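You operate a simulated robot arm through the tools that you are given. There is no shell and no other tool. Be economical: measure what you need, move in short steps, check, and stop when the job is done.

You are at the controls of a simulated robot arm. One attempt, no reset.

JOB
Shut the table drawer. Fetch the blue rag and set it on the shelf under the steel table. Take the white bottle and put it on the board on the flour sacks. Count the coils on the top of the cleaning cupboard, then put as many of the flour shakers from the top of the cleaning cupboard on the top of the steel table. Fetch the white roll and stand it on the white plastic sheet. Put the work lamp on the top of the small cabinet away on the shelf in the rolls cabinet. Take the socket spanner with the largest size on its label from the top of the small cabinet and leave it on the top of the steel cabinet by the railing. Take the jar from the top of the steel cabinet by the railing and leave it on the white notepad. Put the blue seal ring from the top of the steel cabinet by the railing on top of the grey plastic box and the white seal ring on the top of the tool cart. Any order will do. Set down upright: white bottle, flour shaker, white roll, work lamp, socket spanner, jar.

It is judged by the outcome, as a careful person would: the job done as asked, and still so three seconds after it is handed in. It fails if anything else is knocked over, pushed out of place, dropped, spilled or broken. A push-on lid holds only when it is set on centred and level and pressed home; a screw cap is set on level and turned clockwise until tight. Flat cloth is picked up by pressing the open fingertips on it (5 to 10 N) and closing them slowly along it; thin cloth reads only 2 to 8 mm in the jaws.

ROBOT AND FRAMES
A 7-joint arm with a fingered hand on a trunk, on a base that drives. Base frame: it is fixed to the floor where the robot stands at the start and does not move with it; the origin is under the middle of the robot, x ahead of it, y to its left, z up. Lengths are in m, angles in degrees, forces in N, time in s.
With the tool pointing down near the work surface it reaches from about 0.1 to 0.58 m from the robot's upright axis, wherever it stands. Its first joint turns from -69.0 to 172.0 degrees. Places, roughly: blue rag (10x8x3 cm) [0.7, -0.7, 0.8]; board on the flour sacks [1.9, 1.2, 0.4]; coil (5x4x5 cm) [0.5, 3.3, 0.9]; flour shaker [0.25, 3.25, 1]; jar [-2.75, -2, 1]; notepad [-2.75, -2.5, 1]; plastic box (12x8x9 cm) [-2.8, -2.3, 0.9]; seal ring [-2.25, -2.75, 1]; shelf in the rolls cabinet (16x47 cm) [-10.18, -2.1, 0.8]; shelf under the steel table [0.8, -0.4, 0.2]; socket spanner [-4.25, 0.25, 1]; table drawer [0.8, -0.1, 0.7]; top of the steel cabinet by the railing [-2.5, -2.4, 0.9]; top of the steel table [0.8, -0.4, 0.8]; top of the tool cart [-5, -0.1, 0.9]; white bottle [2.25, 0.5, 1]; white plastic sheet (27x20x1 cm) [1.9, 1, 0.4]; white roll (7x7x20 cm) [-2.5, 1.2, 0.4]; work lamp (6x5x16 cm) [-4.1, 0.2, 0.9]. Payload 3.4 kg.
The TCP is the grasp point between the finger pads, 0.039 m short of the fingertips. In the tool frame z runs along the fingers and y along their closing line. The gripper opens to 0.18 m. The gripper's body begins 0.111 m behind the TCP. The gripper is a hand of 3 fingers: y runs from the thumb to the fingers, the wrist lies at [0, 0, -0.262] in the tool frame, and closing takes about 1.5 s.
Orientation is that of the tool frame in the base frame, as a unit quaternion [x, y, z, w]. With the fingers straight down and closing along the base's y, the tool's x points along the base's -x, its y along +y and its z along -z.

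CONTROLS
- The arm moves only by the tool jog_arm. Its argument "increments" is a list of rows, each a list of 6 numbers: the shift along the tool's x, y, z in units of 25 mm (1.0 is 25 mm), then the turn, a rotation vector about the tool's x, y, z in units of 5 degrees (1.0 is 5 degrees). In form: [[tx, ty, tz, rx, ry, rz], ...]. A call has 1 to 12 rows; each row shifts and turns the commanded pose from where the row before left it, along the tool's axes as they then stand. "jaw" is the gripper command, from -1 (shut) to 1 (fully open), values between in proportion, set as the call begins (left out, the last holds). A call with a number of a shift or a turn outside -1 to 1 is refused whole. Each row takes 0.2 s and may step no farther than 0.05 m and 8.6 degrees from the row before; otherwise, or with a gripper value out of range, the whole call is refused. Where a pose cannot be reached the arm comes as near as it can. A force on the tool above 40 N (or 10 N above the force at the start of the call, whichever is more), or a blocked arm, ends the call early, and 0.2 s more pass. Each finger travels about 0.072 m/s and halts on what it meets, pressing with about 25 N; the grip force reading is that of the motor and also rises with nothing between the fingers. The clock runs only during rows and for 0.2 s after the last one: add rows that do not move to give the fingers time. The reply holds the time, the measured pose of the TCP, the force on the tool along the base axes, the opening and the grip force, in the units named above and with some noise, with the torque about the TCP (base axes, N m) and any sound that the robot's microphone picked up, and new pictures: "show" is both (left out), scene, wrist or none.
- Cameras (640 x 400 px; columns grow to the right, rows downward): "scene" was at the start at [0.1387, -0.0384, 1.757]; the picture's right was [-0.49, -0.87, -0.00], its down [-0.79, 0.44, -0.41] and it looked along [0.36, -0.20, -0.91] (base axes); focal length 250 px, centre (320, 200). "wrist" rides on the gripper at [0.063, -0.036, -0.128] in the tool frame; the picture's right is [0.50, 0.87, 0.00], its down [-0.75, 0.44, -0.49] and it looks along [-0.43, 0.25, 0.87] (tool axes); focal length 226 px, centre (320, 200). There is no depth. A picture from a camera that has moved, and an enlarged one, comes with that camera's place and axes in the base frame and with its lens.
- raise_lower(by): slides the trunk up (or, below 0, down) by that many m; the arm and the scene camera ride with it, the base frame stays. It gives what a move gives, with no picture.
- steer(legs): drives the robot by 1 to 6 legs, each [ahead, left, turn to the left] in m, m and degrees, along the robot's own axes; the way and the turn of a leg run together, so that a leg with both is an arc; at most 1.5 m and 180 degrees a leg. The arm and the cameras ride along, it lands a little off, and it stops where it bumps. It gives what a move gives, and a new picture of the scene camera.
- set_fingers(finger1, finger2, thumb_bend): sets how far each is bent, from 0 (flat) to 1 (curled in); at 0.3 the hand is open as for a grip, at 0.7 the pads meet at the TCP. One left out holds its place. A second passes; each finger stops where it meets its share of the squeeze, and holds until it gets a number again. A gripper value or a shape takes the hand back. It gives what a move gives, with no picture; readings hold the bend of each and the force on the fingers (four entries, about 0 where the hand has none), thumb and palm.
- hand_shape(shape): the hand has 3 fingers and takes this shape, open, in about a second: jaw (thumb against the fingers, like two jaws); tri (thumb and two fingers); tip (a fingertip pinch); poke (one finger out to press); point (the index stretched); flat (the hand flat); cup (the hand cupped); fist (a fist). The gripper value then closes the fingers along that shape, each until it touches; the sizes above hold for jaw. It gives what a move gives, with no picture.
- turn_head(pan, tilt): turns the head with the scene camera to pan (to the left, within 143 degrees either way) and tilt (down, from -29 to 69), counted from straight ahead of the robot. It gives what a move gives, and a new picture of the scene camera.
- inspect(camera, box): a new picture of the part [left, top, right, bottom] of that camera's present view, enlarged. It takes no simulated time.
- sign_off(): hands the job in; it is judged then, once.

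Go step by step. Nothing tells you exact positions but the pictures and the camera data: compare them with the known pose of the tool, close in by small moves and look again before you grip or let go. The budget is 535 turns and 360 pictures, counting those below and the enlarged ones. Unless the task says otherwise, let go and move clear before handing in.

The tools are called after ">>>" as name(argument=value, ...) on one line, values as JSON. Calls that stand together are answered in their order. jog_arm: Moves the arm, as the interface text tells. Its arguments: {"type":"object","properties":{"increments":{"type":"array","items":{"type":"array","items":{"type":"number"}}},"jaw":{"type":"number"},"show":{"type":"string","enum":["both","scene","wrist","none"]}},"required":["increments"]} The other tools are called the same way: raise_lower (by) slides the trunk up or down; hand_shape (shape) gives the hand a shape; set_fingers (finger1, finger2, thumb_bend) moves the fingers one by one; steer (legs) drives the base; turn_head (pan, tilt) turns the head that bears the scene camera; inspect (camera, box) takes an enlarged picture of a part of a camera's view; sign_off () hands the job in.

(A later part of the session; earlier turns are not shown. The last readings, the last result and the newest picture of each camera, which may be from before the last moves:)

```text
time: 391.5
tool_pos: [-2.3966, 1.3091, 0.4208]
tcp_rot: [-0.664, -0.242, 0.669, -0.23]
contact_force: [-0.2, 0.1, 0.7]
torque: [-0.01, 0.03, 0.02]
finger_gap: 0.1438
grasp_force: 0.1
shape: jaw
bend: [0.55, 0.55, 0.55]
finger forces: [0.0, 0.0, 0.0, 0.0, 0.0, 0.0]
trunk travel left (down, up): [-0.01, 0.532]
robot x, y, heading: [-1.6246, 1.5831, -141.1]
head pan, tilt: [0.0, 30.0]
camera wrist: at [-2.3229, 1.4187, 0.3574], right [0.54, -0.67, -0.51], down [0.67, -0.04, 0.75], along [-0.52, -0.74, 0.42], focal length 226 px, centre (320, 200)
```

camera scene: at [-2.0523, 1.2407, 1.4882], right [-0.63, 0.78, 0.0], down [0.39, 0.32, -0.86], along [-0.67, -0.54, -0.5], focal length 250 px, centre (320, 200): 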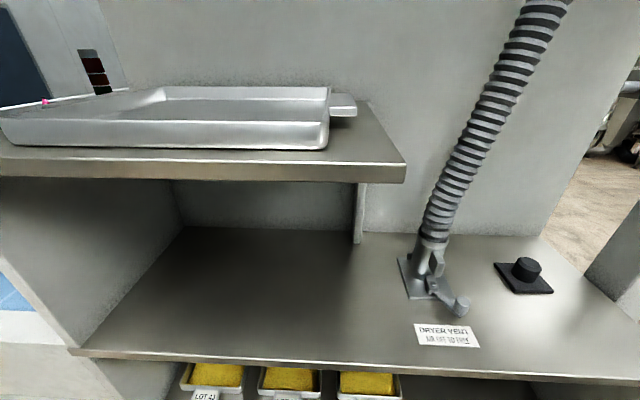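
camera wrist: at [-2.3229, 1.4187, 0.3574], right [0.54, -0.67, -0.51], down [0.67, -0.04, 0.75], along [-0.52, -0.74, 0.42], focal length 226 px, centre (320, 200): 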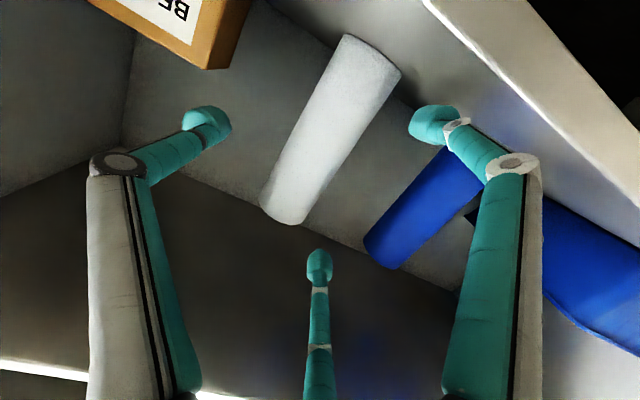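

Well aligned, roll about 13 cm ahead. Driving forward 12 cm so it enters the fingers.

>>> steer(legs=[[0.115, 0, 0]])

>>> jog_arm(increments=[[0, 0, 0, 0, 0, 0]], show="wrist")

```text
time: 392.7
tool_pos: [-2.4874, 1.2356, 0.42]
tcp_rot: [-0.663, -0.243, 0.669, -0.232]
contact_force: [-0.2, 0.1, 0.2]
torque: [0.0, 0.0, 0.04]
finger_gap: 0.144
grasp_force: 0.1
shape: jaw
bend: [0.55, 0.55, 0.55]
finger forces: [0.0, 0.0, 0.0, 0.0, 0.1, 0.0]
trunk travel left (down, up): [-0.01, 0.532]
robot x, y, heading: [-1.7167, 1.5096, -141.1]
head pan, tilt: [0.0, 30.0]
camera scene: at [-2.1435, 1.1673, 1.4882], right [-0.63, 0.78, 0.0], down [0.39, 0.32, -0.86], along [-0.67, -0.54, -0.5], focal length 250 px, centre (320, 200)
```

scene: 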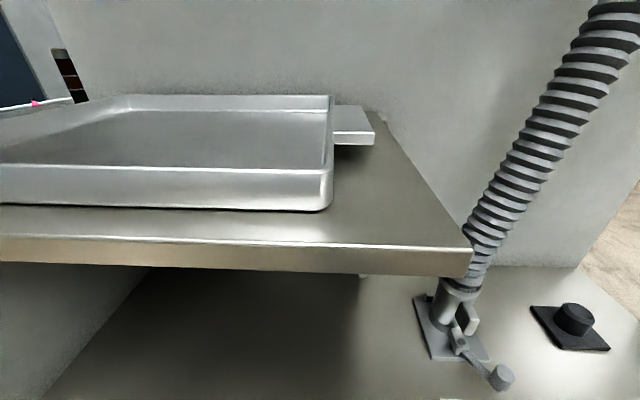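

```text
time: 393.1
tool_pos: [-2.4861, 1.2362, 0.4233]
tcp_rot: [-0.662, -0.243, 0.67, -0.232]
contact_force: [-0.3, -0.7, 0.2]
torque: [-0.01, 0.03, 0.0]
finger_gap: 0.1439
grasp_force: 0.1
shape: jaw
bend: [0.55, 0.55, 0.55]
finger forces: [0.0, 0.1, 0.0, 0.0, 0.1, 0.0]
trunk travel left (down, up): [-0.01, 0.532]
robot x, y, heading: [-1.7171, 1.5071, -140.8]
head pan, tilt: [0.0, 30.0]
camera wrist: at [-2.4121, 1.3449, 0.3605], right [0.54, -0.67, -0.52], down [0.67, -0.03, 0.74], along [-0.51, -0.75, 0.43], focal length 226 px, centre (320, 200)
```

wrist: 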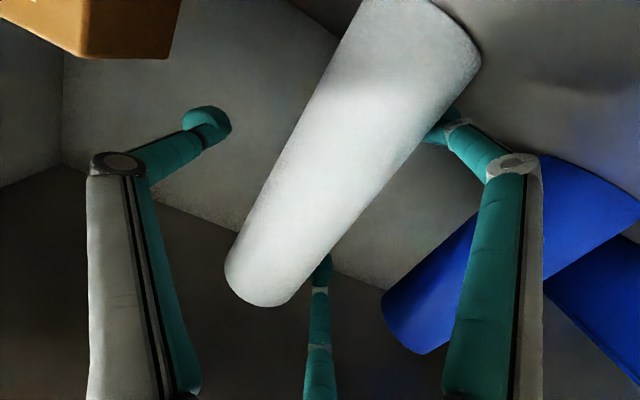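

>>> jog_arm(increments=[[0, 0.15, 0.4, 0, 0, 0], [0, 0, 0.3, 0, 0, 0], [0, 0, 0, 0, 0, 0], [0, 0, 0, 0, 0, 0], [0, 0, 0, 0, 0, 0], [0, 0, 0, 0, 0, 0], [0, 0, 0, 0, 0, 0], [0, 0, 0, 0, 0, 0], [0, 0, 0, 0, 0, 0]], jaw=-0.8, show="wrist")

```text
time: 395.1
tool_pos: [-2.497, 1.2208, 0.4241]
tcp_rot: [-0.661, -0.243, 0.671, -0.232]
contact_force: [-0.7, -3.3, 4.3]
torque: [-0.12, 0.05, 0.02]
finger_gap: 0.0406
grasp_force: 24.7
shape: jaw
bend: [0.75, 0.74, 0.75]
finger forces: [13.1, 19.5, 0.0, 0.0, 33.1, 0.0]
trunk travel left (down, up): [-0.01, 0.532]
robot x, y, heading: [-1.7154, 1.5099, -140.9]
head pan, tilt: [0.0, 30.0]
camera wrist: at [-2.4237, 1.3303, 0.3613], right [0.54, -0.67, -0.52], down [0.67, -0.03, 0.74], along [-0.51, -0.74, 0.43], focal length 226 px, centre (320, 200)
```

wrist: 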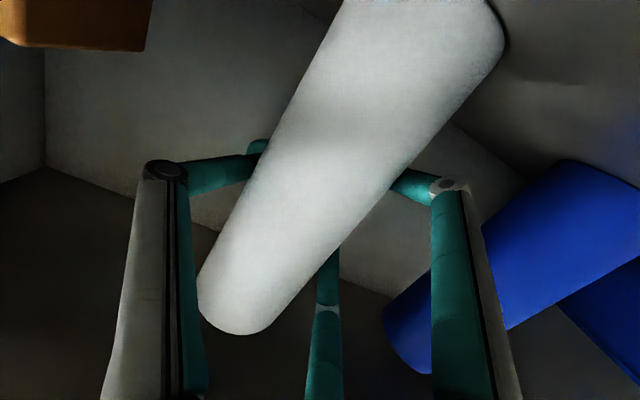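

Gripped. Lifting 2.5 cm and backing out.

>>> jog_arm(increments=[[-0.4, 0, 0, 0, 0, 0], [-0.4, 0, 0, 0, 0, 0], [-0.3, 0, 0, 0, 0, 0]], show="wrist")

>>> steer(legs=[[-0.6, 0, 0]])

```text
time: 395.9
tool_pos: [-2.4977, 1.2219, 0.4502]
tcp_rot: [-0.662, -0.242, 0.67, -0.231]
contact_force: [-0.4, 0.1, -4.2]
torque: [-0.07, -0.03, 0.02]
finger_gap: 0.0405
grasp_force: 25.0
shape: jaw
bend: [0.75, 0.74, 0.75]
finger forces: [10.6, 21.8, 0.0, 0.0, 33.3, 0.0]
trunk travel left (down, up): [-0.01, 0.532]
robot x, y, heading: [-1.7119, 1.5122, -140.9]
head pan, tilt: [0.0, 30.0]
camera wrist: at [-2.4235, 1.3309, 0.3876], right [0.54, -0.67, -0.52], down [0.67, -0.03, 0.74], along [-0.51, -0.74, 0.43], focal length 226 px, centre (320, 200)
```

wrist: 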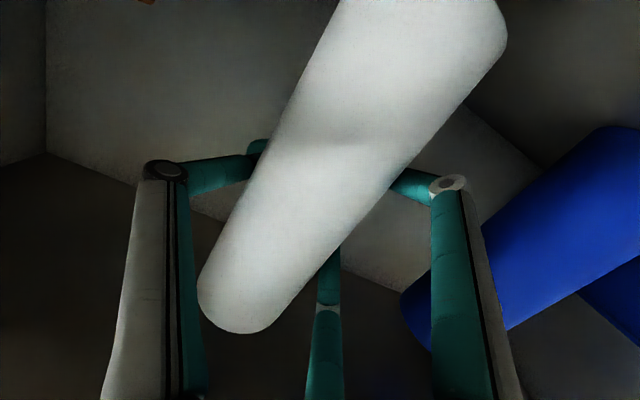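

```text
time: 399.4
tool_pos: [-2.0243, 1.5988, 0.4512]
tcp_rot: [-0.661, -0.245, 0.67, -0.234]
contact_force: [0.5, 0.2, -5.7]
torque: [-0.05, 0.03, 0.03]
finger_gap: 0.0405
grasp_force: 25.8
shape: jaw
bend: [0.75, 0.74, 0.75]
finger forces: [10.7, 21.8, 0.0, 0.0, 33.2, 0.1]
trunk travel left (down, up): [-0.01, 0.532]
robot x, y, heading: [-1.2463, 1.8957, -140.4]
head pan, tilt: [0.0, 30.0]
camera scene: at [-1.6717, 1.5476, 1.4877], right [-0.64, 0.77, 0.0], down [0.39, 0.32, -0.86], along [-0.67, -0.55, -0.51], focal length 250 px, centre (320, 200)
```

scene: 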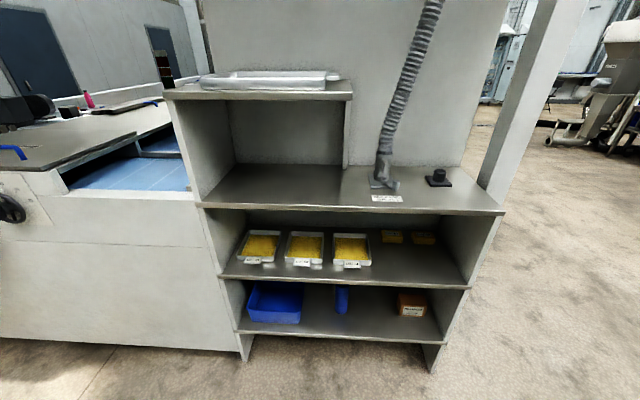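

The roll is out. Raising it slightly, turning round and driving to the rack's flour sacks.

>>> jog_arm(increments=[[-0.9, 0, 0, 0, 0, 0], [-0.9, 0, 0, 0, 0, 0], [-0.9, 0, 0, 0, 0, 0], [-0.9, 0, 0, 0, 0, 0], [-0.9, 0, 0, 0, 0, 0]], show="none")

>>> steer(legs=[[0, 0, 178.4], [0.75, 0, 0], [0, -1.2, 0], [0, -1.2, 0]])

```text
time: 400.6
tool_pos: [-2.0203, 1.5997, 0.5672]
tcp_rot: [-0.66, -0.244, 0.671, -0.234]
contact_force: [-0.7, 0.1, -5.2]
torque: [-0.1, 0.04, 0.01]
finger_gap: 0.0405
grasp_force: 24.8
shape: jaw
bend: [0.75, 0.74, 0.75]
finger forces: [10.3, 21.9, 0.1, 0.1, 33.1, 0.0]
trunk travel left (down, up): [-0.01, 0.532]
robot x, y, heading: [-1.2426, 1.8942, -140.5]
head pan, tilt: [0.0, 30.0]
```

```text
time: 423.3
tool_pos: [1.576, 0.6429, 0.5676]
tcp_rot: [-0.222, 0.667, 0.209, 0.68]
contact_force: [-1.0, 0.5, -5.7]
torque: [0.05, -0.01, -0.02]
finger_gap: 0.0396
grasp_force: 24.8
shape: jaw
bend: [0.75, 0.74, 0.75]
finger forces: [8.9, 21.9, 0.0, 0.1, 32.2, 0.0]
trunk travel left (down, up): [-0.01, 0.532]
robot x, y, heading: [0.7814, 0.4052, 35.6]
head pan, tilt: [0.0, 30.0]
camera scene: at [1.2328, 0.718, 1.4877], right [0.58, -0.82, 0.0], down [-0.41, -0.29, -0.86], along [0.7, 0.5, -0.51], focal length 250 px, centre (320, 200)
```

scene: 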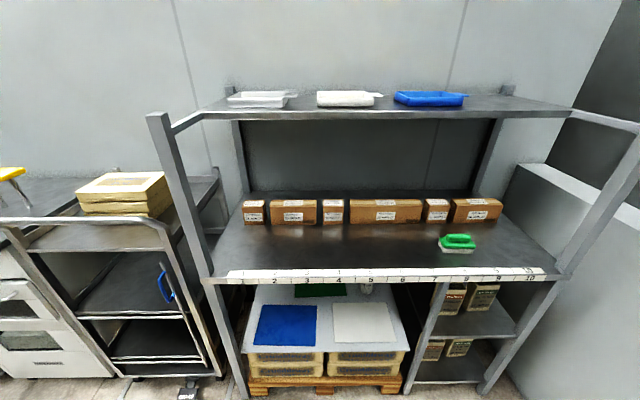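

Over-the-shoulder view shows the white sheet centre at about (1.93, 0.98). Sliding left 7 cm and driving in.

>>> steer(legs=[[0, 0.068, 0], [0.44, 0, 0]])

>>> jog_arm(increments=[[0, 0, 0, 0, 0, 0]], show="wrist")

```text
time: 426.5
tool_pos: [1.8902, 0.9425, 0.5715]
tcp_rot: [-0.22, 0.667, 0.209, 0.681]
contact_force: [0.0, -0.5, -4.5]
torque: [0.06, -0.07, -0.04]
finger_gap: 0.0392
grasp_force: 25.1
shape: jaw
bend: [0.75, 0.74, 0.75]
finger forces: [9.0, 22.2, 0.0, 0.1, 32.4, 0.0]
trunk travel left (down, up): [-0.01, 0.532]
robot x, y, heading: [1.0953, 0.7101, 35.0]
head pan, tilt: [0.0, 30.0]
camera scene: at [1.5559, 1.0134, 1.4874], right [0.57, -0.82, -0.01], down [-0.42, -0.28, -0.86], along [0.7, 0.5, -0.51], focal length 250 px, centre (320, 200)
```

scene: 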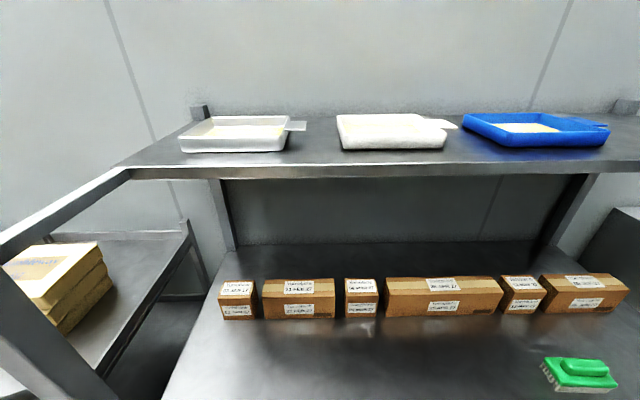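

```text
time: 426.9
tool_pos: [1.8871, 0.9433, 0.5756]
tcp_rot: [-0.221, 0.665, 0.207, 0.683]
contact_force: [0.0, -0.7, -5.6]
torque: [0.07, 0.01, 0.01]
finger_gap: 0.0389
grasp_force: 25.2
shape: jaw
bend: [0.75, 0.74, 0.75]
finger forces: [9.1, 22.5, 0.0, 0.0, 32.8, 0.0]
trunk travel left (down, up): [-0.01, 0.532]
robot x, y, heading: [1.098, 0.7043, 35.0]
head pan, tilt: [0.0, 30.0]
camera wrist: at [1.8036, 0.8391, 0.511], right [-0.48, 0.7, -0.52], down [-0.68, 0.08, 0.73], along [0.56, 0.71, 0.44], focal length 226 px, centre (320, 200)
```

wrist: 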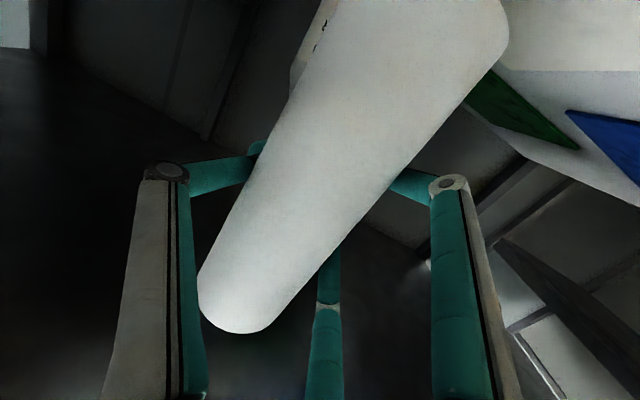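

Over the sheet; 4.5 cm more forward, then lower to contact.

>>> jog_arm(increments=[[0, 0, 0.6, 0, 0, 0], [0, 0, 0.6, 0, 0, 0], [0, 0, 0.6, 0, 0, 0], [0.4, 0, 0, 0, 0, 0], [0.4, 0, 0, 0, 0, 0], [0.3, 0, 0, 0, 0, 0], [0.2, 0, 0, 0, 0, 0]], show="none")

>>> jog_arm(increments=[[0.15, 0, 0, 0, 0, 0], [0.15, 0, 0, 0, 0, 0]], show="none")

```text
time: 428.5
tool_pos: [1.9238, 0.969, 0.5436]
tcp_rot: [-0.223, 0.664, 0.208, 0.683]
contact_force: [0.0, 0.0, -4.6]
torque: [0.09, -0.02, 0.01]
finger_gap: 0.0389
grasp_force: 25.7
shape: jaw
bend: [0.75, 0.74, 0.75]
finger forces: [9.2, 22.5, 0.0, 0.0, 32.8, 0.0]
trunk travel left (down, up): [-0.01, 0.532]
robot x, y, heading: [1.0959, 0.7075, 35.3]
head pan, tilt: [0.0, 30.0]
```

```text
time: 429.1
tool_pos: [1.9254, 0.9706, 0.5385]
tcp_rot: [-0.222, 0.664, 0.207, 0.683]
contact_force: [-0.4, -0.4, -5.7]
torque: [0.09, 0.01, -0.04]
finger_gap: 0.0389
grasp_force: 25.8
shape: jaw
bend: [0.75, 0.74, 0.75]
finger forces: [9.2, 22.3, 0.0, 0.0, 32.7, 0.1]
trunk travel left (down, up): [-0.01, 0.532]
robot x, y, heading: [1.0971, 0.7139, 35.0]
head pan, tilt: [0.0, 30.0]
```

>>> jog_arm(increments=[[0.15, 0, 0, 0, 0, 0], [0.15, 0, 0, 0, 0, 0]], show="none")

>>> jog_arm(increments=[[0.15, 0, 0, 0, 0, 0], [0.15, 0, 0, 0, 0, 0]], show="none")

```text
time: 429.7
tool_pos: [1.9242, 0.9703, 0.5284]
tcp_rot: [-0.222, 0.664, 0.206, 0.684]
contact_force: [1.0, -0.7, -6.6]
torque: [0.1, 0.0, 0.03]
finger_gap: 0.0389
grasp_force: 25.1
shape: jaw
bend: [0.75, 0.74, 0.75]
finger forces: [9.2, 22.5, 0.0, 0.0, 32.6, 0.1]
trunk travel left (down, up): [-0.01, 0.532]
robot x, y, heading: [1.0947, 0.7095, 35.2]
head pan, tilt: [0.0, 30.0]
```

```text
time: 430.3
tool_pos: [1.9256, 0.9696, 0.5226]
tcp_rot: [-0.221, 0.664, 0.206, 0.684]
contact_force: [-0.2, -0.2, -5.7]
torque: [0.1, 0.0, -0.02]
finger_gap: 0.039
grasp_force: 24.8
shape: jaw
bend: [0.75, 0.74, 0.75]
finger forces: [9.2, 22.3, 0.0, 0.0, 32.7, 0.0]
trunk travel left (down, up): [-0.01, 0.532]
robot x, y, heading: [1.0949, 0.7126, 35.2]
head pan, tilt: [0.0, 30.0]
```

>>> jog_arm(increments=[[0.12, 0, 0, 0, 0, 0], [0.12, 0, 0, 0, 0, 0]], show="none")

>>> jog_arm(increments=[[0.12, 0, 0, 0, 0, 0], [0, 0, 0, 0, 0, 0]], show="none")

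```text
time: 430.9
tool_pos: [1.9243, 0.9697, 0.5162]
tcp_rot: [-0.22, 0.665, 0.206, 0.683]
contact_force: [0.2, 0.3, -4.8]
torque: [0.11, 0.0, 0.02]
finger_gap: 0.0392
grasp_force: 24.9
shape: jaw
bend: [0.75, 0.74, 0.75]
finger forces: [9.2, 22.5, 0.0, 0.0, 32.7, 0.1]
trunk travel left (down, up): [-0.01, 0.532]
robot x, y, heading: [1.096, 0.7076, 35.2]
head pan, tilt: [0.0, 30.0]
```

```text
time: 431.5
tool_pos: [1.9257, 0.9694, 0.5149]
tcp_rot: [-0.222, 0.663, 0.207, 0.684]
contact_force: [0.5, 0.7, -2.0]
torque: [0.0, 0.0, -0.02]
finger_gap: 0.0391
grasp_force: 25.0
shape: jaw
bend: [0.75, 0.74, 0.75]
finger forces: [9.3, 22.5, 0.0, 0.1, 32.8, 0.0]
trunk travel left (down, up): [-0.01, 0.532]
robot x, y, heading: [1.0988, 0.7109, 35.3]
head pan, tilt: [0.0, 30.0]
```

>>> jog_arm(increments=[[0.1, 0, 0, 0, 0, 0], [0, 0, 0, 0, 0, 0]], show="none")

>>> jog_arm(increments=[[0, 0, 0, 0, 0, 0], [0, 0, 0, 0, 0, 0], [0, 0, 0, 0, 0, 0], [0, 0, 0, 0, 0, 0], [0, 0, 0, 0, 0, 0]], jaw=0.4, show="wrist")

```text
time: 432.1
tool_pos: [1.9241, 0.9704, 0.5144]
tcp_rot: [-0.222, 0.662, 0.207, 0.685]
contact_force: [1.0, 0.5, 6.1]
torque: [-0.13, -0.01, 0.03]
finger_gap: 0.0391
grasp_force: 25.5
shape: jaw
bend: [0.75, 0.74, 0.75]
finger forces: [9.6, 23.1, 0.0, 0.0, 33.8, 0.0]
trunk travel left (down, up): [-0.01, 0.532]
robot x, y, heading: [1.0975, 0.7079, 35.3]
head pan, tilt: [0.0, 30.0]
```

```text
time: 433.3
tool_pos: [1.9245, 0.9702, 0.5114]
tcp_rot: [-0.222, 0.664, 0.207, 0.684]
contact_force: [0.3, 0.6, 0.3]
torque: [0.0, 0.04, 0.0]
finger_gap: 0.1256
grasp_force: 0.0
shape: jaw
bend: [0.63, 0.63, 0.63]
finger forces: [0.0, 0.0, 0.0, 0.0, 0.1, 0.1]
trunk travel left (down, up): [-0.01, 0.532]
robot x, y, heading: [1.1001, 0.7099, 35.0]
head pan, tilt: [0.0, 30.0]
camera wrist: at [1.8418, 0.8654, 0.4466], right [-0.48, 0.7, -0.52], down [-0.68, 0.08, 0.73], along [0.55, 0.71, 0.44], focal length 226 px, centre (320, 200)
```

wrist: 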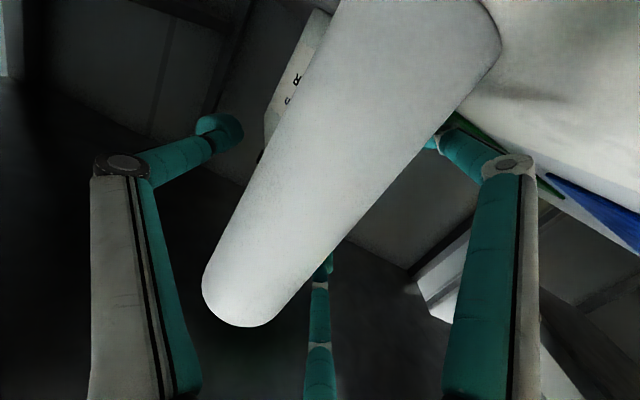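

Standing free. Opening wider, shifting slightly off, and withdrawing.

>>> jog_arm(increments=[[0, 0.15, 0, 0, 0, 0], [0, 0.1, 0, 0, 0, 0], [0, 0, 0, 0, 0, 0], [0, 0, -0.5, 0, 0, 0], [0, 0, -0.8, 0, 0, 0], [0, 0, -0.8, 0, 0, 0], [0, 0, -0.8, 0, 0, 0]], jaw=0.75, show="wrist")

>>> steer(legs=[[-0.5, 0, 0]])

>>> turn_head(pan=-5, tilt=38)

```text
time: 434.9
tool_pos: [1.8622, 0.9354, 0.5121]
tcp_rot: [-0.222, 0.664, 0.207, 0.684]
contact_force: [0.9, 0.6, 0.1]
torque: [0.01, 0.04, -0.03]
finger_gap: 0.1572
grasp_force: 0.0
shape: jaw
bend: [0.48, 0.48, 0.48]
finger forces: [0.0, 0.0, 0.1, 0.0, 0.0, 0.0]
trunk travel left (down, up): [-0.01, 0.532]
robot x, y, heading: [1.0956, 0.7091, 35.0]
head pan, tilt: [0.0, 30.0]
camera wrist: at [1.7782, 0.8296, 0.446], right [-0.48, 0.7, -0.52], down [-0.68, 0.08, 0.73], along [0.55, 0.71, 0.44], focal length 226 px, centre (320, 200)
```

wrist: 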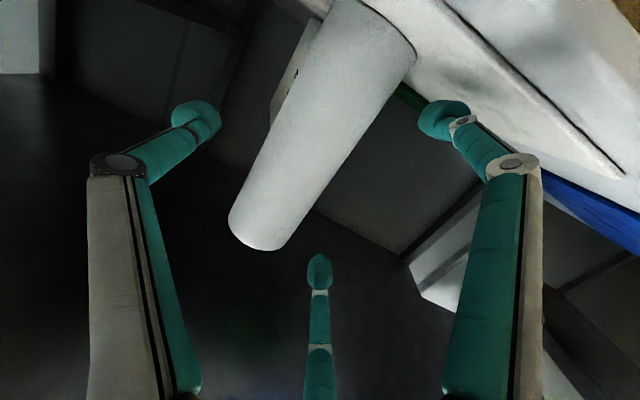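

```text
time: 437.9
tool_pos: [1.4565, 0.65, 0.5103]
tcp_rot: [-0.222, 0.664, 0.207, 0.684]
contact_force: [-0.1, 0.4, 0.5]
torque: [0.01, 0.0, -0.01]
finger_gap: 0.1573
grasp_force: 0.1
shape: jaw
bend: [0.48, 0.48, 0.48]
finger forces: [0.0, 0.0, 0.1, 0.0, 0.0, 0.1]
trunk travel left (down, up): [-0.01, 0.532]
robot x, y, heading: [0.6936, 0.425, 35.2]
head pan, tilt: [0.0, 30.0]
camera scene: at [1.1434, 0.7359, 1.4884], right [0.58, -0.82, 0.0], down [-0.41, -0.29, -0.86], along [0.71, 0.5, -0.5], focal length 250 px, centre (320, 200)
```

scene: 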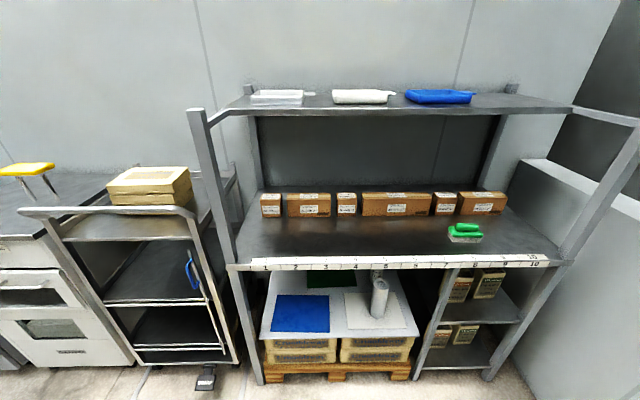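

```text
time: 438.6
tool_pos: [1.455, 0.6499, 0.5145]
tcp_rot: [-0.223, 0.662, 0.207, 0.685]
contact_force: [0.3, -0.1, -0.4]
torque: [0.03, -0.01, 0.03]
finger_gap: 0.1572
grasp_force: 0.2
shape: jaw
bend: [0.48, 0.48, 0.48]
finger forces: [0.0, 0.0, 0.1, 0.0, 0.0, 0.1]
trunk travel left (down, up): [-0.01, 0.532]
robot x, y, heading: [0.6921, 0.4288, 34.9]
head pan, tilt: [-5.0, 38.0]
camera scene: at [1.1441, 0.7273, 1.4761], right [0.5, -0.86, 0.0], down [-0.54, -0.31, -0.79], along [0.68, 0.4, -0.62], focal length 250 px, centre (320, 200)
```

scene: 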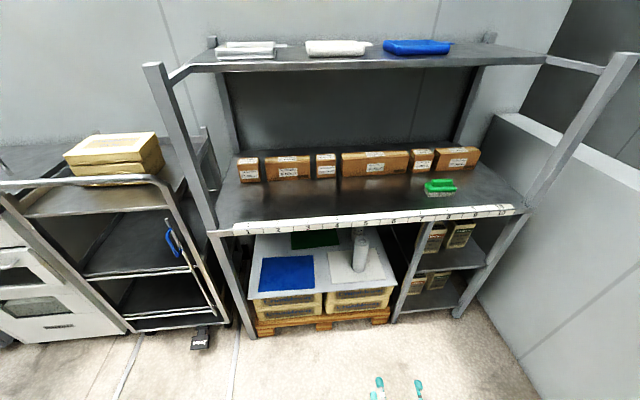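

The roll stands on the white sheet and the bottle behind it. Now restoring the hand downward and heading for the small cabinet.

>>> raise_lower(by=0.26)

>>> jog_arm(increments=[[-0.6, 0.2, -0.6, 0, 1, 0], [-0.545, 0.2, -0.65, 0, 1, 0], [-0.487, 0.2, -0.695, 0, 1, 0], [-0.424, 0.2, -0.735, 0, 1, 0], [-0.359, 0.2, -0.769, 0, 1, 0], [-0.29, 0.2, -0.797, 0, 1, 0], [-0.22, 0.2, -0.82, 0, 1, 0], [-0.147, 0.2, -0.836, 0, 1, 0], [-0.074, 0.2, -0.845, 0, 1, 0], [0, 0.2, -0.849, 0, 1, 0], [0.074, 0.2, -0.845, 0, 1, 0], [0.147, 0.2, -0.836, 0, 1, 0]], jaw=1, show="none")

>>> jog_arm(increments=[[0.22, 0.1, -0.82, 0, 1, 0], [0.29, 0.1, -0.797, 0, 1, 0], [0.359, 0, -0.769, 0, 1, 0], [0.424, 0, -0.735, 0, 1, 0], [0.487, 0, -0.695, 0, 1, 0], [0.545, 0, -0.65, 0, 1, 0]], show="none")

```text
time: 441.2
tool_pos: [1.4549, 0.6494, 0.7736]
tcp_rot: [-0.221, 0.663, 0.206, 0.685]
contact_force: [0.8, 0.1, -0.9]
torque: [-0.01, -0.02, 0.0]
finger_gap: 0.1572
grasp_force: 0.1
shape: jaw
bend: [0.48, 0.48, 0.48]
finger forces: [0.1, 0.1, 0.0, 0.1, 0.0, 0.0]
trunk travel left (down, up): [-0.27, 0.272]
robot x, y, heading: [0.6904, 0.4262, 35.1]
head pan, tilt: [-5.0, 38.0]
```

```text
time: 443.8
tool_pos: [1.2673, 0.5948, 0.9483]
tcp_rot: [-0.295, 0.917, 0.067, 0.261]
contact_force: [-1.6, 0.7, 0.2]
torque: [0.01, -0.04, 0.02]
finger_gap: 0.1798
grasp_force: 0.2
shape: jaw
bend: [0.3, 0.3, 0.3]
finger forces: [0.0, 0.0, 0.0, 0.1, 0.0, 0.1]
trunk travel left (down, up): [-0.27, 0.272]
robot x, y, heading: [0.6945, 0.4271, 35.1]
head pan, tilt: [-5.0, 38.0]
```

```text
time: 445.2
tool_pos: [1.1844, 0.5503, 1.0351]
tcp_rot: [-0.303, 0.953, -0.012, 0.015]
contact_force: [0.4, -0.8, -0.1]
torque: [-0.01, 0.03, 0.0]
finger_gap: 0.18
grasp_force: 0.1
shape: jaw
bend: [0.3, 0.3, 0.3]
finger forces: [0.0, 0.1, 0.0, 0.0, 0.0, 0.0]
trunk travel left (down, up): [-0.27, 0.272]
robot x, y, heading: [0.6908, 0.4244, 34.9]
head pan, tilt: [-5.0, 38.0]
```

I'll drive to the open floor left of here and look for a way round to the far area.

>>> jog_arm(increments=[[0.3, 0, -0.9, 0, 0, 0], [0.3, 0, -0.9, 0, 0, 0], [0.3, 0, -0.9, 0, 0, 0]], show="none")

>>> steer(legs=[[0, 1.3, 3], [0, 1.2, 0], [0, 0, 90]])

>>> turn_head(pan=45, tilt=25)

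```text
time: 446.0
tool_pos: [1.162, 0.5381, 1.1031]
tcp_rot: [-0.303, 0.953, -0.011, 0.016]
contact_force: [-0.7, 0.2, -0.3]
torque: [0.0, -0.03, 0.01]
finger_gap: 0.1797
grasp_force: 0.0
shape: jaw
bend: [0.3, 0.3, 0.3]
finger forces: [0.0, 0.0, 0.0, 0.1, 0.1, 0.1]
trunk travel left (down, up): [-0.27, 0.272]
robot x, y, heading: [0.6934, 0.4294, 34.8]
head pan, tilt: [-5.0, 38.0]
```

```text
time: 462.0
tool_pos: [-0.9611, 2.8636, 1.103]
tcp_rot: [0.903, -0.429, -0.004, -0.019]
contact_force: [0.5, -0.4, 0.4]
torque: [0.02, 0.0, 0.0]
finger_gap: 0.1798
grasp_force: 0.0
shape: jaw
bend: [0.3, 0.3, 0.3]
finger forces: [0.1, 0.0, 0.0, 0.1, 0.0, 0.1]
trunk travel left (down, up): [-0.27, 0.272]
robot x, y, heading: [-0.8199, 2.3988, 129.1]
head pan, tilt: [-5.0, 38.0]
camera scene: at [-0.9028, 2.5257, 1.8134], right [0.83, 0.56, 0.0], down [0.34, -0.51, -0.79], along [-0.44, 0.65, -0.62], focal length 250 px, centre (320, 200)
```

scene: 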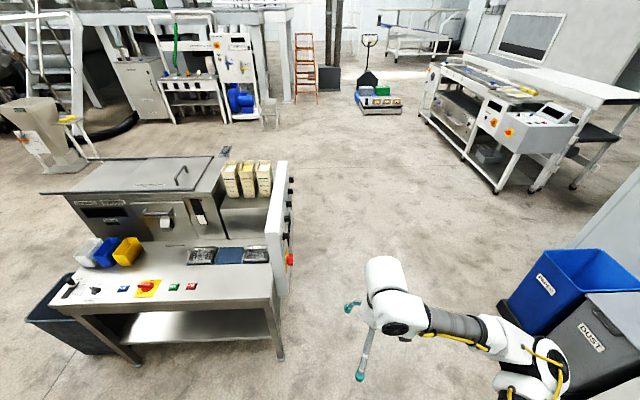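

```text
time: 463.2
tool_pos: [-0.9626, 2.8589, 1.103]
tcp_rot: [0.903, -0.43, -0.005, -0.02]
contact_force: [0.7, 0.5, 0.1]
torque: [0.01, 0.04, -0.02]
finger_gap: 0.1799
grasp_force: 0.1
shape: jaw
bend: [0.3, 0.3, 0.3]
finger forces: [0.0, 0.1, 0.0, 0.1, 0.0, 0.0]
trunk travel left (down, up): [-0.27, 0.272]
robot x, y, heading: [-0.8222, 2.3986, 129.0]
head pan, tilt: [45.0, 25.0]
camera scene: at [-0.9447, 2.4651, 1.8341], right [0.11, 0.99, -0.01], down [0.42, -0.05, -0.91], along [-0.9, 0.09, -0.42], focal length 250 px, centre (320, 200)
```

scene: 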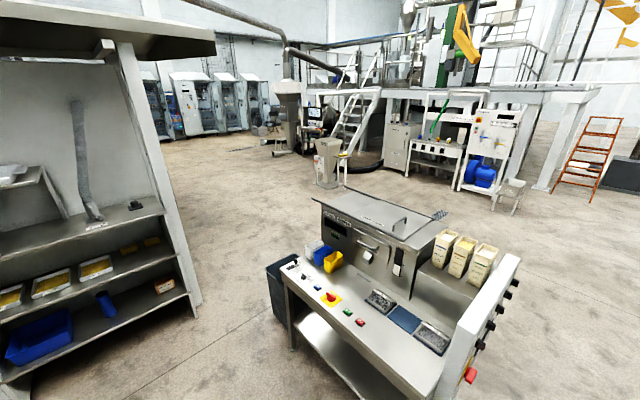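

The way past the right side of that work table is wide. Driving round behind it and then toward the far area.

>>> steer(legs=[[0, -0.42, 0], [1.1, 0, 0], [1.15, 0, 0], [0, 0, 89], [1.4, 0, 0], [1.4, 0, 0]])

>>> turn_head(pan=30, tilt=20)

```text
time: 493.2
tool_pos: [-4.5572, 2.6216, 1.1039]
tcp_rot: [0.946, 0.323, -0.018, -0.012]
contact_force: [-0.2, 0.8, -0.1]
torque: [0.01, -0.03, 0.03]
finger_gap: 0.1798
grasp_force: 0.1
shape: jaw
bend: [0.3, 0.3, 0.3]
finger forces: [0.0, 0.0, 0.0, 0.0, 0.0, 0.0]
trunk travel left (down, up): [-0.27, 0.272]
robot x, y, heading: [-4.0987, 2.7518, -142.4]
head pan, tilt: [45.0, 25.0]
camera scene: at [-4.1631, 2.628, 1.8341], right [-0.99, 0.13, -0.01], down [0.06, 0.42, -0.91], along [-0.12, -0.9, -0.42], focal length 250 px, centre (320, 200)
```

scene: 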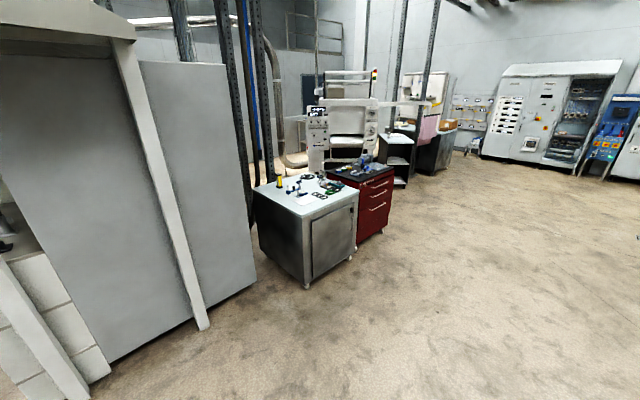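

```text
time: 494.0
tool_pos: [-4.5547, 2.6189, 1.105]
tcp_rot: [0.946, 0.323, -0.02, -0.014]
contact_force: [-0.9, -0.2, -0.8]
torque: [0.02, 0.0, 0.02]
finger_gap: 0.1798
grasp_force: 0.1
shape: jaw
bend: [0.3, 0.3, 0.3]
finger forces: [0.0, 0.0, 0.0, 0.0, 0.0, 0.0]
trunk travel left (down, up): [-0.27, 0.272]
robot x, y, heading: [-4.0933, 2.7524, -142.7]
head pan, tilt: [30.0, 20.0]
camera scene: at [-4.1859, 2.6328, 1.842], right [-0.92, 0.38, -0.01], down [0.14, 0.32, -0.94], along [-0.36, -0.87, -0.34], focal length 250 px, centre (320, 200)
```

scene: 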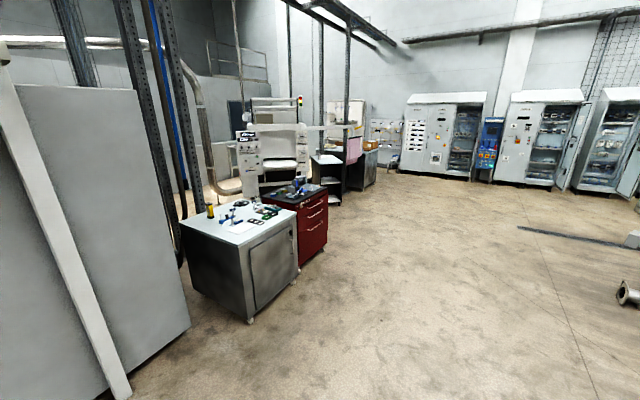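

The small cabinet (white top with items) and the red tool cart are ahead-left. Turning to face the cabinet and driving to it.

>>> steer(legs=[[0, 0, 90.7], [0, -1.42, 0], [0.75, 0, 0]])

>>> turn_head(pan=0, tilt=40)

>>> inspect(camera="scene", box=[200, 80, 480, 260])

```text
time: 508.6
tool_pos: [-4.7444, 0.8315, 1.1049]
tcp_rot: [0.467, 0.884, -0.021, 0.004]
contact_force: [-0.6, -0.3, -0.1]
torque: [-0.05, -0.01, 0.01]
finger_gap: 0.1802
grasp_force: 0.0
shape: jaw
bend: [0.3, 0.3, 0.3]
finger forces: [0.1, 0.1, 0.1, 0.1, 0.0, 0.0]
trunk travel left (down, up): [-0.27, 0.272]
robot x, y, heading: [-4.85, 1.2977, -55.7]
head pan, tilt: [30.0, 20.0]
camera scene: at [-4.7358, 1.1956, 1.842], right [-0.44, -0.9, -0.01], down [-0.31, 0.16, -0.94], along [0.85, -0.41, -0.34], focal length 250 px, centre (320, 200)
```

scene: 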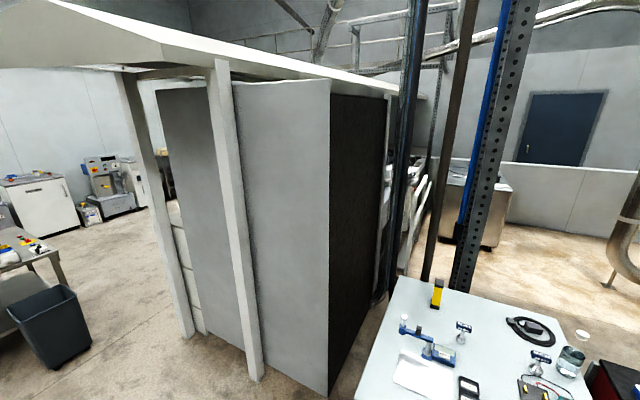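

```text
time: 509.5
tool_pos: [-4.7423, 0.8357, 1.107]
tcp_rot: [0.468, 0.883, -0.025, 0.004]
contact_force: [0.9, 0.3, -0.1]
torque: [-0.02, 0.01, 0.01]
finger_gap: 0.1798
grasp_force: 0.0
shape: jaw
bend: [0.3, 0.3, 0.3]
finger forces: [0.0, 0.1, 0.0, 0.0, 0.0, 0.0]
trunk travel left (down, up): [-0.27, 0.272]
robot x, y, heading: [-4.8483, 1.2949, -55.6]
head pan, tilt: [0.0, 40.0]
camera scene: at [-4.7707, 1.1675, 1.8105], right [-0.83, -0.56, 0.0], down [-0.36, 0.54, -0.76], along [0.43, -0.63, -0.64], focal length 250 px, centre (320, 200)
```

scene: 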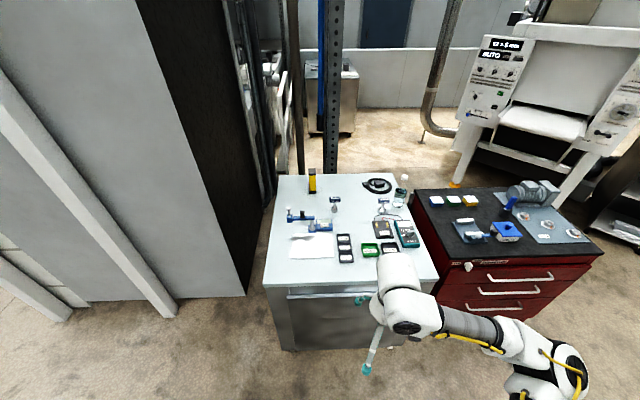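

```text
2.22 times, centred on (340, 170) of scene
camera zoom: at [-4.7707, 1.1675, 1.8105], right [-0.83, -0.56, 0.0], down [-0.36, 0.54, -0.76], along [0.43, -0.63, -0.64], focal length 557 px, centre (276, 267)
```

zoom: 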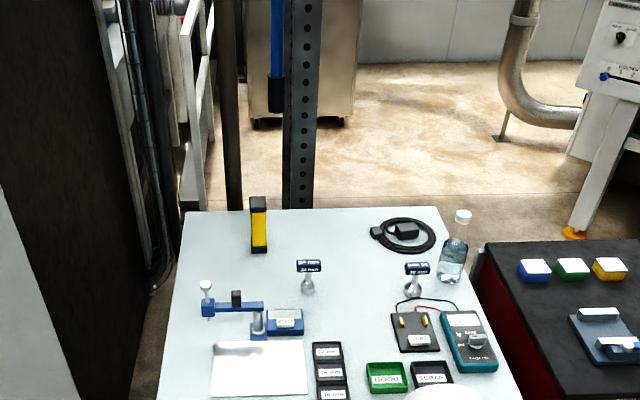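

The yellow work lamp and socket spanners with labels are on the top. Zooming in on the labels.

>>> inspect(camera="scene", box=[310, 180, 350, 220])

>>> inspect(camera="scene", box=[365, 180, 415, 220])

>>> inspect(camera="scene", box=[330, 215, 430, 280])

```text
10.00 times, centred on (330, 200) of scene
camera zoom: at [-4.7707, 1.1675, 1.8105], right [-0.83, -0.56, 0.0], down [-0.36, 0.54, -0.76], along [0.43, -0.63, -0.64], focal length 2504 px, centre (220, 200)
```

zoom: 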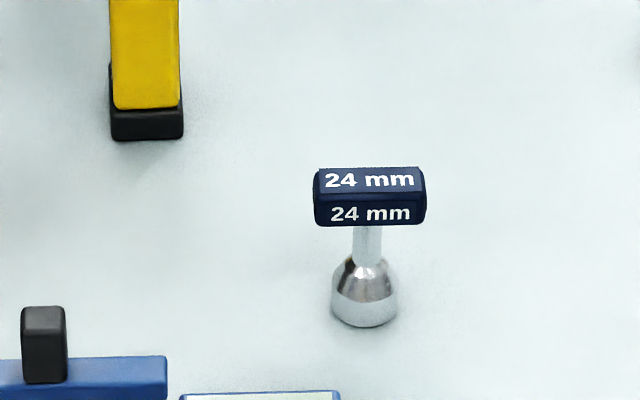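

```text
10.00 times, centred on (390, 200) of scene
camera zoom: at [-4.7707, 1.1675, 1.8105], right [-0.83, -0.56, 0.0], down [-0.36, 0.54, -0.76], along [0.43, -0.63, -0.64], focal length 2504 px, centre (-380, 200)
```

zoom: 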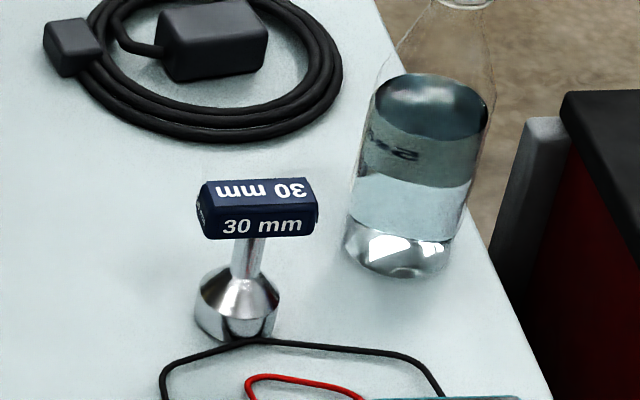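

```text
6.15 times, centred on (380, 248) of scene
camera zoom: at [-4.7707, 1.1675, 1.8105], right [-0.83, -0.56, 0.0], down [-0.36, 0.54, -0.76], along [0.43, -0.63, -0.64], focal length 1541 px, centre (-49, -92)
```

zoom: 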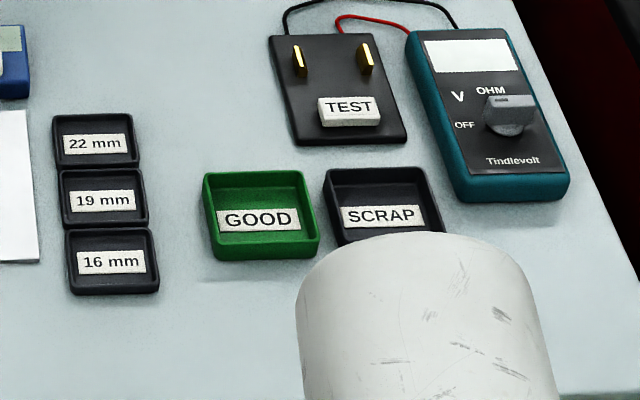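

Spanners: 24 mm and 30 mm visible; the 30 mm one is next to a glass bottle. I'll raise the hand, turn it 90° so it closes front-to-back on the T-handle, and approach.

>>> jog_arm(increments=[[0, 0, -0.9, 0, 0, -1], [0, 0, -0.9, 0, 0, -1], [0, 0, -0.9, 0, 0, -1], [0, 0, -0.9, 0, 0, -1], [0, 0, 0, 0, 0, -1], [0, 0, 0, 0, 0, -1], [0, 0, 0, 0, 0, -1], [0, 0, 0, 0, 0, -1], [0, 0, 0, 0, 0, -1], [0, 0, 0, 0, 0, -1], [0, 0, 0, 0, 0, -1], [0, 0, 0, 0, 0, -1]], show="none")

>>> jog_arm(increments=[[0, 0, 0, 0, 0, -1], [0, 0, 0, 0, 0, -1], [0, 0, 0, 0, 0, -1], [0, 0, 0, 0, 0, -1], [0, 0, 0, 0, 0, -1], [0, 0, 0, 0, 0, -1]], jaw=0, show="none")

>>> steer(legs=[[0.2, -0.14, 0]])

```text
time: 512.1
tool_pos: [-4.7406, 0.8394, 1.1978]
tcp_rot: [-0.037, 0.999, -0.023, -0.009]
contact_force: [-0.5, 0.0, 0.4]
torque: [-0.04, -0.01, 0.01]
finger_gap: 0.1799
grasp_force: 0.1
shape: jaw
bend: [0.3, 0.3, 0.3]
finger forces: [0.0, 0.1, 0.0, 0.0, 0.0, 0.1]
trunk travel left (down, up): [-0.27, 0.272]
robot x, y, heading: [-4.851, 1.2956, -56.2]
head pan, tilt: [0.0, 40.0]
```

```text
time: 513.5
tool_pos: [-4.7401, 0.8398, 1.1963]
tcp_rot: [-0.294, 0.956, -0.02, -0.015]
contact_force: [-1.2, -0.4, 1.4]
torque: [0.01, 0.04, 0.01]
finger_gap: 0.0904
grasp_force: 0.1
shape: jaw
bend: [0.71, 0.71, 0.72]
finger forces: [0.1, 0.0, 0.1, 0.1, 0.0, 0.0]
trunk travel left (down, up): [-0.27, 0.272]
robot x, y, heading: [-4.8507, 1.2991, -55.7]
head pan, tilt: [0.0, 40.0]
```

```text
time: 515.3
tool_pos: [-4.7364, 0.5984, 1.1978]
tcp_rot: [-0.294, 0.955, -0.021, -0.018]
contact_force: [0.5, -0.1, -0.1]
torque: [-0.02, 0.02, 0.01]
finger_gap: 0.0908
grasp_force: 0.2
shape: jaw
bend: [0.71, 0.71, 0.72]
finger forces: [0.0, 0.0, 0.0, 0.0, 0.0, 0.0]
trunk travel left (down, up): [-0.27, 0.272]
robot x, y, heading: [-4.8516, 1.0562, -56.3]
head pan, tilt: [0.0, 40.0]
camera scene: at [-4.7677, 0.9254, 1.8104], right [-0.83, -0.56, 0.0], down [-0.36, 0.54, -0.76], along [0.43, -0.63, -0.65], focal length 250 px, centre (320, 200)
```

scene: 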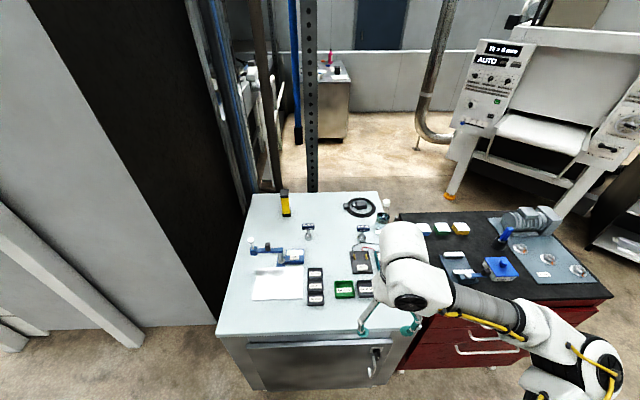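

>>> steer(legs=[[0.16, 0, 0]])

>>> jog_arm(increments=[[0.1, -0.9, 0, 0, 0, 0], [0.1, -0.9, 0, 0, 0, 0], [0.1, -0.9, 0, 0, 0, 0], [0.1, -0.9, 0, 0, 0, 0], [0.1, -0.9, 0, 0, 0, 0], [0.1, -0.9, 0, 0, 0, 0], [0.1, -0.9, 0, 0, 0, 0], [0.1, -0.9, 0, 0, 0, 0], [0.1, -0.9, 0, 0, 0, 0], [0.1, -0.9, 0, 0, 0, 0]], show="both")

```text
time: 516.7
tool_pos: [-4.6494, 0.4651, 1.1961]
tcp_rot: [-0.294, 0.955, -0.02, -0.017]
contact_force: [0.3, 0.2, 0.1]
torque: [0.01, 0.03, 0.02]
finger_gap: 0.0904
grasp_force: 0.1
shape: jaw
bend: [0.71, 0.71, 0.72]
finger forces: [0.0, 0.0, 0.1, 0.0, 0.0, 0.0]
trunk travel left (down, up): [-0.27, 0.272]
robot x, y, heading: [-4.7638, 0.9194, -56.0]
head pan, tilt: [0.0, 40.0]
camera scene: at [-4.6878, 0.7849, 1.8103], right [-0.83, -0.56, -0.01], down [-0.36, 0.54, -0.76], along [0.43, -0.63, -0.65], focal length 250 px, centre (320, 200)
```

scene: 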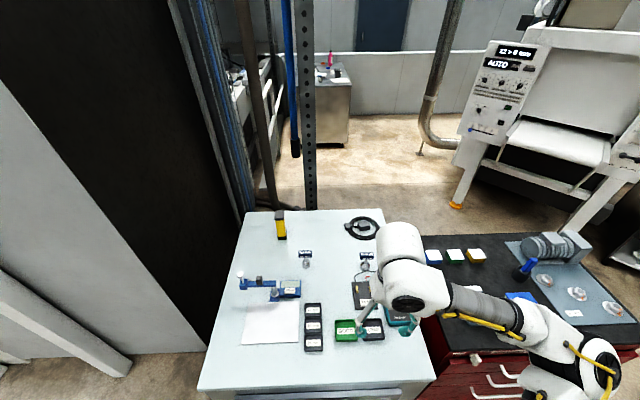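

```text
time: 518.9
tool_pos: [-4.5382, 0.2701, 1.2082]
tcp_rot: [-0.295, 0.955, -0.023, -0.021]
contact_force: [0.0, 0.0, -0.3]
torque: [0.01, 0.01, -0.03]
finger_gap: 0.0902
grasp_force: 0.1
shape: jaw
bend: [0.71, 0.71, 0.72]
finger forces: [0.0, 0.0, 0.0, 0.1, 0.1, 0.0]
trunk travel left (down, up): [-0.27, 0.272]
robot x, y, heading: [-4.761, 0.9177, -56.0]
head pan, tilt: [0.0, 40.0]
camera scene: at [-4.6806, 0.7878, 1.8101], right [-0.83, -0.56, 0.0], down [-0.36, 0.54, -0.76], along [0.43, -0.63, -0.65], focal length 250 px, centre (320, 200)
camera wrist: at [-4.5692, 0.2123, 1.3396], right [-0.9, 0.43, 0.0], down [0.39, 0.81, 0.44], along [0.19, 0.39, -0.9], focal length 226 px, centre (320, 200)
```

scene: 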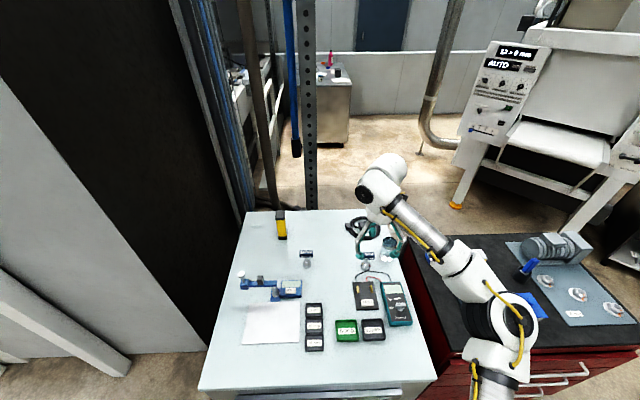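
wrist: 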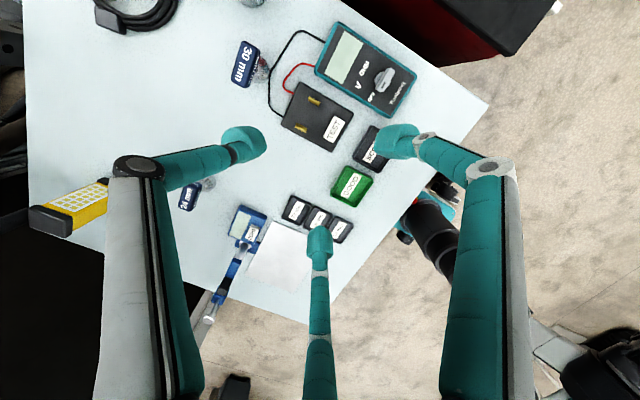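

Only two spanners, so the 30 mm one it is, at about (-4.49, 0.15). Moving over it and correcting tilt.

>>> jog_arm(increments=[[0.2, -0.83, 0, 0, -0.6, 0], [0.2, -0.83, 0, 0, 0, 0], [0.2, -0.83, 0, 0, 0, 0], [0.2, -0.83, 0, 0, 0, 0], [0.2, -0.83, 0, 0, 0, 0], [0.2, -0.83, 0, 0, 0, 0], [0, 0, 0.8, 0, 0, 0], [0, 0, 0.8, 0, 0, 0], [0, 0, 0.8, 0, 0, 0]], show="both")

```text
time: 520.9
tool_pos: [-4.5046, 0.1837, 1.1508]
tcp_rot: [-0.295, 0.955, -0.015, 0.006]
contact_force: [0.1, 0.0, -0.3]
torque: [0.0, 0.03, -0.02]
finger_gap: 0.0904
grasp_force: 0.1
shape: jaw
bend: [0.71, 0.71, 0.72]
finger forces: [0.0, 0.1, 0.0, 0.0, 0.0, 0.0]
out of reach, approached as far as the arm can: row 5, 6
trunk travel left (down, up): [-0.27, 0.272]
robot x, y, heading: [-4.7622, 0.9174, -56.0]
head pan, tilt: [0.0, 40.0]
camera scene: at [-4.6784, 0.7881, 1.81], right [-0.83, -0.56, 0.0], down [-0.36, 0.54, -0.76], along [0.43, -0.63, -0.65], focal length 250 px, centre (320, 200)
camera wrist: at [-4.5395, 0.1221, 1.2799], right [-0.9, 0.43, -0.03], down [0.37, 0.8, 0.48], along [0.23, 0.42, -0.88], focal length 226 px, centre (320, 200)
```

scene: 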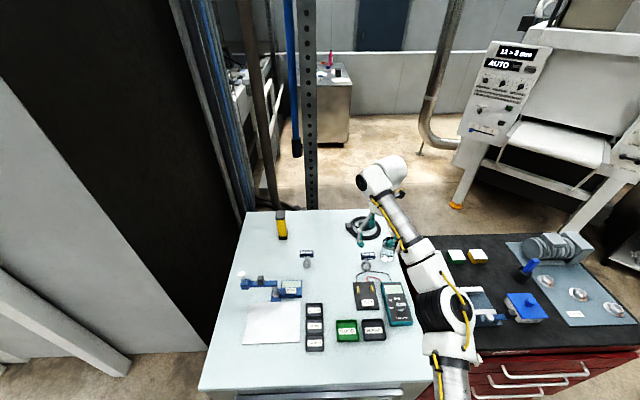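
wrist: 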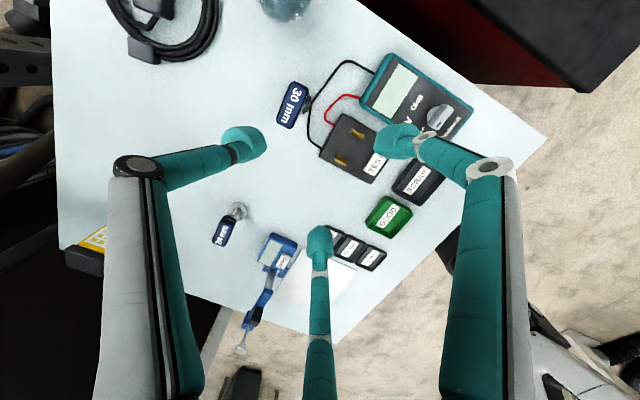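

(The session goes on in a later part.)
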